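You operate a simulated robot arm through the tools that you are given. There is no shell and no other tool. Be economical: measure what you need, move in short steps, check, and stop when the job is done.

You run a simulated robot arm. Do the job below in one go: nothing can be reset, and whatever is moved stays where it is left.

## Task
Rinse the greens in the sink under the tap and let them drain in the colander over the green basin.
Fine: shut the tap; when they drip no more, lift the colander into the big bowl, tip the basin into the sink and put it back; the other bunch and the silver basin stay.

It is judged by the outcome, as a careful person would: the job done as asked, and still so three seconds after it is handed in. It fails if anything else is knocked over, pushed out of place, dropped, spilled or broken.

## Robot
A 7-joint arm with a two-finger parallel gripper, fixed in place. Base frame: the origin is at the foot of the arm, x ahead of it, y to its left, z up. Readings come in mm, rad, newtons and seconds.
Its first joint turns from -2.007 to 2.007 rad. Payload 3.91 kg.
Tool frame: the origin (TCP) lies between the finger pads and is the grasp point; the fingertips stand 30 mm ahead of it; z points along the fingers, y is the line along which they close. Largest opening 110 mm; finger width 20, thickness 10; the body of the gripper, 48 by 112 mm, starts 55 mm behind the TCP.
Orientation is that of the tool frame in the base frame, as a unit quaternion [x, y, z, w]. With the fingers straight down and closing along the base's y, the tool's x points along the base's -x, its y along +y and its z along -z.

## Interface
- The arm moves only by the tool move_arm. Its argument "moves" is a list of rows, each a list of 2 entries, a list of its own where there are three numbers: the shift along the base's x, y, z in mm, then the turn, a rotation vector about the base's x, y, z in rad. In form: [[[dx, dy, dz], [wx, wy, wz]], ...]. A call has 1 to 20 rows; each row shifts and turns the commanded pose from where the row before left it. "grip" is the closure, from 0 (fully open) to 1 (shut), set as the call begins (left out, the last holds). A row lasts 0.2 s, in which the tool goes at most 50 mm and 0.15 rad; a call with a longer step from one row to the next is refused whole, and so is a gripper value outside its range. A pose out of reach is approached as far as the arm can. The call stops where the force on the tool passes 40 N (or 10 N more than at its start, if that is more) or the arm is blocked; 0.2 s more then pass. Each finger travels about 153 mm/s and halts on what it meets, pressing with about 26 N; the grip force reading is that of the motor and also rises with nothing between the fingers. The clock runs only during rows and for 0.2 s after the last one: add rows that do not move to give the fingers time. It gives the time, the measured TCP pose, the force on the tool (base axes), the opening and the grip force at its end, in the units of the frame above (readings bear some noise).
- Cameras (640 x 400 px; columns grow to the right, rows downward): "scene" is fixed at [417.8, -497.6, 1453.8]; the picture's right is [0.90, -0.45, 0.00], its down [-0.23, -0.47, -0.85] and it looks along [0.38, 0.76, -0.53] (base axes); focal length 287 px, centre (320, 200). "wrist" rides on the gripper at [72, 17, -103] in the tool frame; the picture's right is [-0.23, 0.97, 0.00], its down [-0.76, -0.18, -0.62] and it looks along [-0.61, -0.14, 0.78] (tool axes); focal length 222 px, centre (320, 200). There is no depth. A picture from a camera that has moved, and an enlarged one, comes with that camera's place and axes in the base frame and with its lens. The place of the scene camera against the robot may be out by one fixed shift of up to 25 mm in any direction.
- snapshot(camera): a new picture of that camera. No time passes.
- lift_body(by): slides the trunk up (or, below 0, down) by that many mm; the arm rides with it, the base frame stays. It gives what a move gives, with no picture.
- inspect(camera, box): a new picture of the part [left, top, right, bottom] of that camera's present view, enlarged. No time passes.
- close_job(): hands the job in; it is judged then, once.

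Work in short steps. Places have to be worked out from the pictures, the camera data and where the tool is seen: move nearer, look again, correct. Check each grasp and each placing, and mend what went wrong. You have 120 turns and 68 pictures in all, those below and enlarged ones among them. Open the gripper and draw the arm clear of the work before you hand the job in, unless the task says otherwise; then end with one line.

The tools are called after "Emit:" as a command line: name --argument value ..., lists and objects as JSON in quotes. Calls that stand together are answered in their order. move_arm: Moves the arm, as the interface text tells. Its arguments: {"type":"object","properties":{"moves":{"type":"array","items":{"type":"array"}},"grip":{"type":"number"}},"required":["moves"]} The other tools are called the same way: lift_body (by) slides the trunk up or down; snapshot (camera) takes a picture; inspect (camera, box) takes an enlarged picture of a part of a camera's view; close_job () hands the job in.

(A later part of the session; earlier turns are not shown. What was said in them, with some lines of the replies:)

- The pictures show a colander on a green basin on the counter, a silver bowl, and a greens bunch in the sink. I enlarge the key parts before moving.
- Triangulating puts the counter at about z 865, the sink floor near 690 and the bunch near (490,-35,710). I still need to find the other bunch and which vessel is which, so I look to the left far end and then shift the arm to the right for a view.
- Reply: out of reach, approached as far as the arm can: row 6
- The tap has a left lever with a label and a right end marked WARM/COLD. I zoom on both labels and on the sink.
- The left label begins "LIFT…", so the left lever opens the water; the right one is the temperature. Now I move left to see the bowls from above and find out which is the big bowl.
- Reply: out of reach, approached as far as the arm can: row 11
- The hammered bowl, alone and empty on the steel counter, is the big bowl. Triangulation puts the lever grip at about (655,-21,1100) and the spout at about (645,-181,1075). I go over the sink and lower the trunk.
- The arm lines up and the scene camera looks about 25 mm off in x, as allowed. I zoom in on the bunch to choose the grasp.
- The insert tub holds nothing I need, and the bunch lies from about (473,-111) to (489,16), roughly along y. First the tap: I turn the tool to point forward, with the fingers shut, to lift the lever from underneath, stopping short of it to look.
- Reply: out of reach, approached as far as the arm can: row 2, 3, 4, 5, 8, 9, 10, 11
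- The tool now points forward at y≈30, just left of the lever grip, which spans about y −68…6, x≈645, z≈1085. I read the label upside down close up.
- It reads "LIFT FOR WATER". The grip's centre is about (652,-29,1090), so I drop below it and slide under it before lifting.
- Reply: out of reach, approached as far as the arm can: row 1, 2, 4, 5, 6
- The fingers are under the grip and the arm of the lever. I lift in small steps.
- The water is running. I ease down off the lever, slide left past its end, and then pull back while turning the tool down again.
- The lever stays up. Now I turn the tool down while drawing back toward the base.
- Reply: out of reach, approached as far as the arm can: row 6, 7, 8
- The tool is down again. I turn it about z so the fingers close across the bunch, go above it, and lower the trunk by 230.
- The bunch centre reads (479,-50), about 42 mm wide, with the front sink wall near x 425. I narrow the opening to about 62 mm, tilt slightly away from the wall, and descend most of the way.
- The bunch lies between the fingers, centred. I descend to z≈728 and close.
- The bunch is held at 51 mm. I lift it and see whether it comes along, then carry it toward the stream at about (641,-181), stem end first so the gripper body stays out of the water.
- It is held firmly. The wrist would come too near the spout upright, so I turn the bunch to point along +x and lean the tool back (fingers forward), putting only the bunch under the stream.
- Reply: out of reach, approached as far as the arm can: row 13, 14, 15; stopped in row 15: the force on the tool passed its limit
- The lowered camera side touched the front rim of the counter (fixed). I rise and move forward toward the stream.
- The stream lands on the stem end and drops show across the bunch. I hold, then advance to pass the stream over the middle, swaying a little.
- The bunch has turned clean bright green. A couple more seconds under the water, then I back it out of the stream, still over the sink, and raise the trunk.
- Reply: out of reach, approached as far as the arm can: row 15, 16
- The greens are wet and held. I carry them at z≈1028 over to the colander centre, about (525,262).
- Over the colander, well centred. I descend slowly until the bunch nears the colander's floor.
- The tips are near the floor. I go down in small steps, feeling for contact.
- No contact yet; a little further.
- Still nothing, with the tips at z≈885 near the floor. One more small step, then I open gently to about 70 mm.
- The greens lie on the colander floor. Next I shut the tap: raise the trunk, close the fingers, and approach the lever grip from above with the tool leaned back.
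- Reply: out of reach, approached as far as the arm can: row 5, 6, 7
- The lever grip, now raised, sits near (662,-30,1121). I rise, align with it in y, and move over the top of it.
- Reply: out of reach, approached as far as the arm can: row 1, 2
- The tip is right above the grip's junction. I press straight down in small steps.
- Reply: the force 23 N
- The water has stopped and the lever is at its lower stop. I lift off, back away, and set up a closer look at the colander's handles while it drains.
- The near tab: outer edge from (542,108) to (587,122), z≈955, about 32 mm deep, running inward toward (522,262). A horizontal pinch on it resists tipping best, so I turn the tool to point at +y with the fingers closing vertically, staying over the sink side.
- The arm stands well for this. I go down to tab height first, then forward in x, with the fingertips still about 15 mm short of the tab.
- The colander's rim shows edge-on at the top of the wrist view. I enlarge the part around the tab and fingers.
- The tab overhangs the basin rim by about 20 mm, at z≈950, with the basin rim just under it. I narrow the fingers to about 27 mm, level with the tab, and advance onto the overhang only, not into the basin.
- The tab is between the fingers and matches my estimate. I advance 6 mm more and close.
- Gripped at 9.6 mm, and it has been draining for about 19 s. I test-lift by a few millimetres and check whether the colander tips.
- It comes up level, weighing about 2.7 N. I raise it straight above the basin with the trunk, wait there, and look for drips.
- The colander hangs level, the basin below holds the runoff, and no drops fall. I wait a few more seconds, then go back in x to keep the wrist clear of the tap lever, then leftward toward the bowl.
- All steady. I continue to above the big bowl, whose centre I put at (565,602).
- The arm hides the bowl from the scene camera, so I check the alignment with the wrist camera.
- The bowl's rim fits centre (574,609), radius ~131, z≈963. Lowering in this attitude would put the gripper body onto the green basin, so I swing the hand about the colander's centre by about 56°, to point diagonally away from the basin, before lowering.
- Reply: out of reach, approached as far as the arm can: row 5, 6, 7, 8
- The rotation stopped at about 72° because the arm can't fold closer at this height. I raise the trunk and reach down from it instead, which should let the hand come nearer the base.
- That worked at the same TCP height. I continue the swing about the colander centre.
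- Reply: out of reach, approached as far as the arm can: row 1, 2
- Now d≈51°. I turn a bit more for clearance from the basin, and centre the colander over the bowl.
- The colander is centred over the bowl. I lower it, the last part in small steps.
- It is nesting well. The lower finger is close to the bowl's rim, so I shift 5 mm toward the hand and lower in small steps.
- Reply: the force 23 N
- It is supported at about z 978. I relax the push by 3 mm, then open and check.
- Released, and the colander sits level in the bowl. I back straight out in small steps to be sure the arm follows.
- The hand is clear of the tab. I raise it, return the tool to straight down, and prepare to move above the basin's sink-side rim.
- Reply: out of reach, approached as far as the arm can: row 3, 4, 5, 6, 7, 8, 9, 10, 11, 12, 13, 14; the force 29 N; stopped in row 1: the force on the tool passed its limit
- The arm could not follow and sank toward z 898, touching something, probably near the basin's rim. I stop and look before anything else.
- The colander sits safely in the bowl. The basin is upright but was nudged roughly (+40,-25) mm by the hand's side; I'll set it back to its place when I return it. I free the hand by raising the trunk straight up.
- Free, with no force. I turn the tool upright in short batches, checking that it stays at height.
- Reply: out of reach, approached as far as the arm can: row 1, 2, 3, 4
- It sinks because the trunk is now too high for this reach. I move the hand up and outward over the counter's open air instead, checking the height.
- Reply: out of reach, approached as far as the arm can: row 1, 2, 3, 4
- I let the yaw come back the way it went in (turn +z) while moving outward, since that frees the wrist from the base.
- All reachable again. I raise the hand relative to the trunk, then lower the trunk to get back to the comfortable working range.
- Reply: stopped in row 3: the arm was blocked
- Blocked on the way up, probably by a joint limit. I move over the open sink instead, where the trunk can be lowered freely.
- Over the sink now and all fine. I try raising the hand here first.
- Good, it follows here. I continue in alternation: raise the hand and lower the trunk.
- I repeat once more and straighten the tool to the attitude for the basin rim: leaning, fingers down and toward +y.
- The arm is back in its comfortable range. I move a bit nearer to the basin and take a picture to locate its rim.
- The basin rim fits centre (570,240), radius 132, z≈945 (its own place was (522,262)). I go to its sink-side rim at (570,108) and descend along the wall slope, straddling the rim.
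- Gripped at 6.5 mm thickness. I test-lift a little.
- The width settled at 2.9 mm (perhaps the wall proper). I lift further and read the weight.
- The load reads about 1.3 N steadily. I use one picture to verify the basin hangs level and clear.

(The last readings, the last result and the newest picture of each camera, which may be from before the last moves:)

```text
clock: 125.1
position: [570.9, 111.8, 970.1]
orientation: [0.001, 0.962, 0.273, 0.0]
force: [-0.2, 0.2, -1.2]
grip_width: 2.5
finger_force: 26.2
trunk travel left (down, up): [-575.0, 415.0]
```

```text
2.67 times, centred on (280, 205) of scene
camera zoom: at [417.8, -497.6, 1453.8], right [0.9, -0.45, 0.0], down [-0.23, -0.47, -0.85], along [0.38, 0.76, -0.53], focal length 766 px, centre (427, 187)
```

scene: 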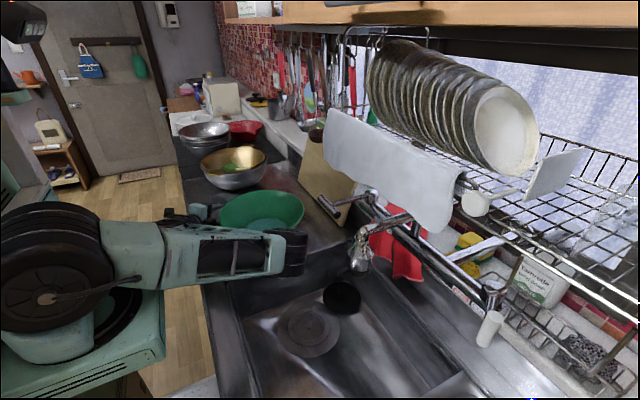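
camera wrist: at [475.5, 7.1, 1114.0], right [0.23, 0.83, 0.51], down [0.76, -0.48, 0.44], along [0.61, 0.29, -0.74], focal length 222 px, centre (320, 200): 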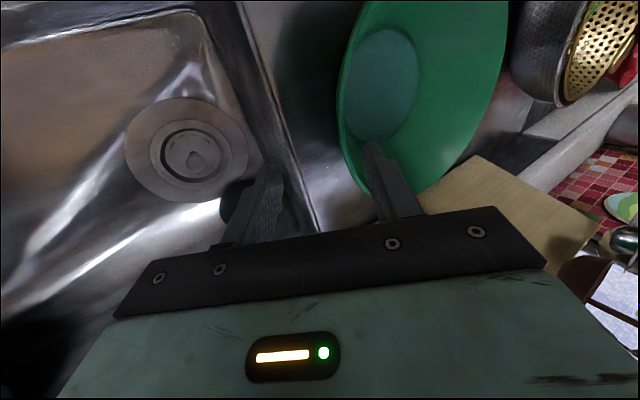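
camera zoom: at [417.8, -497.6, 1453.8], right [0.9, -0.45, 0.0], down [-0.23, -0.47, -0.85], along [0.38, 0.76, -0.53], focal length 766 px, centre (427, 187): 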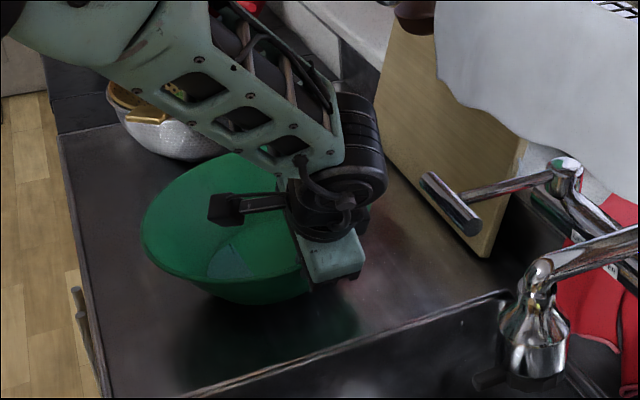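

The basin is off the counter, though it leans somewhat toward the front; the water stays low inside. I carry it smoothly over the sink right away.

Emit:
move_arm --moves '[[[0, -12, 4], [0, 0, 0]], [[-3, -22, 4], [0, 0, 0]], [[-4, -30, 4], [0, 0, 0]], [[-4, -30, 4], [0, 0, 0]], [[-4, -30, 4], [0, 0, 0]], [[-4, -30, 4], [0, 0, 0]], [[-4, -30, 4], [0, 0, 0]], [[-4, -30, 4], [0, 0, 0]], [[-4, -30, 4], [0, 0, 0]], [[-4, -25, 4], [0, 0, 0]], [[0, -15, 0], [0, 0, 0]], [[0, -7, 0], [0, 0, 0]]]'

```text
clock: 127.7
position: [536.5, -179.5, 1009.2]
orientation: [0.0, 0.962, 0.273, 0.0]
force: [0.7, 0.4, -1.5]
grip_width: 2.9
finger_force: 26.5
trunk travel left (down, up): [-575.0, 415.0]
```

Still held. Now I tip it: the far rim goes down over the sink, in batches.

Emit:
move_arm --moves '[[[0, 0, 4], [-0.13, 0, 0]], [[0, 0, 4], [-0.13, 0, 0]], [[0, 0, 4], [-0.13, 0, 0]], [[0, 0, 4], [-0.13, 0, 0]], [[0, 0, 4], [-0.13, 0, 0]], [[0, 0, 0], [-0.13, 0, 0]]]'

Emit:
move_arm --moves '[[[0, 0, 0], [-0.13, 0, 0]], [[0, 0, 0], [-0.13, 0, 0]], [[0, 0, 0], [-0.13, 0, 0]], [[0, 0, 0], [-0.13, 0, 0]], [[0, 0, 0], [-0.13, 0, 0]], [[0, 0, 0], [-0.13, 0, 0]], [[0, 0, 0], [-0.13, 0, 0]]]'

```text
clock: 129.1
position: [537.2, -178.8, 1030.4]
orientation: [0.002, 0.994, -0.114, -0.001]
force: [0.5, -0.6, -2.1]
grip_width: 2.7
finger_force: 26.1
trunk travel left (down, up): [-575.0, 415.0]
```

```text
clock: 130.7
position: [536.6, -178.7, 1031.1]
orientation: [0.0, 0.842, -0.54, 0.002]
force: [3.9, -0.4, -0.8]
grip_width: 4.1
finger_force: 26.5
trunk travel left (down, up): [-575.0, 415.0]
```

The tipped basin is brushing the sink's front lip (3.9 N in x). I shift it slightly away and up, and let it empty for two seconds.

Emit:
move_arm --moves '[[[5, 0, 6], [0, 0, 0]], [[5, 0, 6], [0, 0, 0]], [[4, 0, 0], [0, 0, 0]], [[0, 0, 0], [-0.1, 0, 0]], [[0, 0, 0], [0, 0, 0]], [[0, 0, 0], [0, 0, 0]], [[0, 0, 0], [0, 0, 0]], [[0, 0, 0], [0, 0, 0]], [[0, 0, 0], [0, 0, 0]], [[0, 0, 0], [0, 0, 0]], [[0, 0, 0], [0, 0, 0]], [[0, 0, 0], [0, 0, 0]]]'

```text
clock: 133.3
position: [549.7, -178.2, 1041.7]
orientation: [0.001, 0.814, -0.581, 0.0]
force: [0.4, -0.2, -0.8]
grip_width: 2.2
finger_force: 25.8
trunk travel left (down, up): [-575.0, 415.0]
```

Empty now (load about 0.8 N). I turn it back upright over the sink.

Emit:
move_arm --moves '[[[0, 0, 0], [0.128, 0, 0]], [[0, 0, 0], [0.128, 0, 0]], [[0, 0, 0], [0.128, 0, 0]], [[0, 0, 0], [0.128, 0, 0]], [[0, 0, 0], [0.128, 0, 0]], [[0, 0, 0], [0.128, 0, 0]], [[0, 0, 0], [0.128, 0, 0]], [[0, 0, 0], [0.128, 0, 0]], [[0, 0, 0], [0.128, 0, 0]], [[0, 0, 0], [0.128, 0, 0]], [[0, 0, 0], [0.128, 0, 0]], [[0, 0, 0], [0.128, 0, 0]], [[0, 0, 0], [0.128, 0, 0]], [[0, 0, 0], [0.126, 0, 0]], [[0, 0, 0], [0, 0, 0]]]'

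```text
clock: 136.5
position: [549.8, -179.9, 1043.2]
orientation: [0.0, 0.962, 0.273, 0.0]
force: [0.0, 0.3, -1.0]
grip_width: 3.0
finger_force: 26.1
trunk travel left (down, up): [-575.0, 415.0]
```

It is back upright and still held. I carry it back over its original place, (522,262) for the centre.

Emit:
move_arm --moves '[[[-2, 13, 0], [0, 0, 0]], [[-3, 25, 0], [0, 0, 0]], [[-3, 30, 0], [0, 0, 0]], [[-3, 30, 0], [0, 0, 0]], [[-3, 30, 0], [0, 0, 0]], [[-3, 30, 0], [0, 0, 0]], [[-3, 30, 0], [0, 0, 0]], [[-3, 30, 0], [0, 0, 0]], [[-3, 30, 0], [0, 0, 0]], [[-2, 30, 0], [0, 0, 0]], [[0, 20, 0], [0, 0, 0]], [[0, 15, 0], [0, 0, 0]], [[0, 0, -15], [0, 0, 0]], [[0, 0, -20], [0, 0, 0]], [[0, 0, -15], [0, 0, 0]], [[0, 0, -10], [0, 0, 0]], [[0, 0, 0], [0, 0, 0]]]'

```text
clock: 140.1
position: [522.3, 134.1, 983.9]
orientation: [0.002, 0.962, 0.273, 0.0]
force: [0.2, 0.3, -1.2]
grip_width: 2.3
finger_force: 26.0
trunk travel left (down, up): [-575.0, 415.0]
```

Lowering in small steps, feeling for the counter.

Emit:
move_arm --moves '[[[0, 0, -7], [0, 0, 0]], [[0, 0, -6], [0, 0, 0]], [[0, 0, -5], [0, 0, 0]], [[0, 0, 0], [0, 0, 0]]]'

Emit:
move_arm --moves '[[[0, 0, -5], [0, 0, 0]], [[0, 0, -4], [0, 0, 0]], [[0, 0, 0], [0, 0, 0]]]'

Emit:
move_arm --moves '[[[0, 0, -4], [0, 0, 0]], [[0, 0, -4], [0, 0, 0]], [[0, 0, 0], [0, 0, 0]]]'

```text
clock: 141.1
position: [521.4, 133.4, 965.2]
orientation: [0.001, 0.962, 0.272, 0.0]
force: [-0.2, 0.5, -1.7]
grip_width: 2.9
finger_force: 26.0
trunk travel left (down, up): [-575.0, 415.0]
```

```text
clock: 141.9
position: [522.3, 134.6, 955.5]
orientation: [0.001, 0.962, 0.273, 0.0]
force: [0.3, -0.7, -1.9]
grip_width: 2.7
finger_force: 25.8
trunk travel left (down, up): [-575.0, 415.0]
```

```text
clock: 142.7
position: [522.1, 133.7, 948.2]
orientation: [0.001, 0.962, 0.273, 0.0]
force: [1.6, -3.2, 10.7]
grip_width: 3.2
finger_force: 25.8
trunk travel left (down, up): [-575.0, 415.0]
```

It has touched down. I open the fingers a little and let it settle.

Emit:
move_arm --moves '[[[0, 0, 1], [0, 0, 0]], [[0, 0, 0], [0, 0, 0]]]'

Emit:
move_arm --moves '[[[0, 0, 0], [0, 0, 0]], [[0, 0, 0], [0, 0, 0]], [[0, 0, 0], [0, 0, 0]]]' --grip 0.7

Emit:
move_arm --moves '[[[0, -5, 8], [0, 0, 0]], [[0, -6, 10], [0, 0, 0]], [[0, -6, 10], [0, 0, 0]], [[0, -9, 15], [0, 0, 0]], [[0, -15, 25], [0, 0, 0]], [[0, -30, 30], [0, 0, 0]], [[0, -40, 20], [0, 0, 0]], [[0, -40, 0], [0, 0, 0]], [[0, -40, 0], [0, 0, 0]]]'

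```text
clock: 143.3
position: [520.4, 134.7, 949.2]
orientation: [0.002, 0.962, 0.273, -0.001]
force: [0.3, 0.5, 4.0]
grip_width: 2.9
finger_force: 25.8
trunk travel left (down, up): [-575.0, 415.0]
```

```text
clock: 144.1
position: [520.5, 133.7, 949.4]
orientation: [0.001, 0.962, 0.272, -0.001]
force: [0.0, -0.1, 1.0]
grip_width: 33.1
finger_force: 0.0
trunk travel left (down, up): [-575.0, 415.0]
```

```text
clock: 146.1
position: [521.7, -57.1, 1067.7]
orientation: [0.002, 0.962, 0.272, 0.0]
force: [1.1, 0.2, -0.5]
grip_width: 33.0
finger_force: 0.1
trunk travel left (down, up): [-575.0, 415.0]
```

Released and withdrawn. I straighten the tool and drop the arm over the sink, so that it doesn't hide the counter, for the last picture.

Emit:
move_arm --moves '[[[0, 0, 0], [-0.14, 0, 0]], [[0, 0, 0], [-0.14, 0, 0]], [[0, 0, 0], [-0.14, 0, 0]], [[0, 0, 0], [-0.13, 0, 0]], [[0, 0, 0], [0, 0, 0]]]' --grip 0

Emit:
lift_body --by -170

Emit:
inspect --camera "scene" --box '[160, 120, 420, 290]'

```text
clock: 147.3
position: [521.8, -58.0, 1069.4]
orientation: [0.001, 1.0, 0.001, 0.0]
force: [-1.2, -0.7, -0.6]
grip_width: 110.2
finger_force: 0.2
trunk travel left (down, up): [-575.0, 415.0]
```

```text
clock: 149.2
position: [521.8, -57.5, 898.4]
orientation: [0.001, 1.0, 0.001, -0.001]
force: [-0.2, 0.2, 0.3]
grip_width: 110.1
finger_force: 0.1
trunk travel left (down, up): [-405.0, 585.0]
```

```text
2.35 times, centred on (290, 205) of scene
camera zoom: at [417.8, -497.6, 1453.8], right [0.9, -0.45, 0.0], down [-0.23, -0.47, -0.85], along [0.38, 0.76, -0.53], focal length 676 px, centre (391, 188)
```

zoom: 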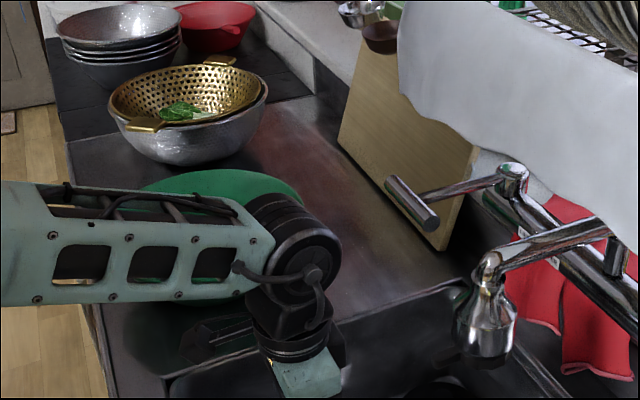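

The colander with the greens sits in the big bowl, the basin stands upright at its old spot, and the tap lever is down with no water running. I raise the arm clear before handing in.

Emit:
lift_body --by 200

Emit:
close_job

```text
clock: 151.4
position: [521.8, -57.5, 1098.4]
orientation: [0.001, 1.0, 0.001, -0.001]
force: [0.9, -0.1, -0.7]
grip_width: 109.8
finger_force: 0.0
trunk travel left (down, up): [-605.0, 385.0]
```

```text
The job is handed in.
```

The greens are rinsed, drained and in the colander in the big bowl; the tap is shut, and the basin is tipped out and back within about 10 mm of its spot, after my hand bumped it about 50 mm along the counter. I never saw the other bunch, and I waited about 30 s and saw no drops falling rather than watching the greens themselves stop dripping.
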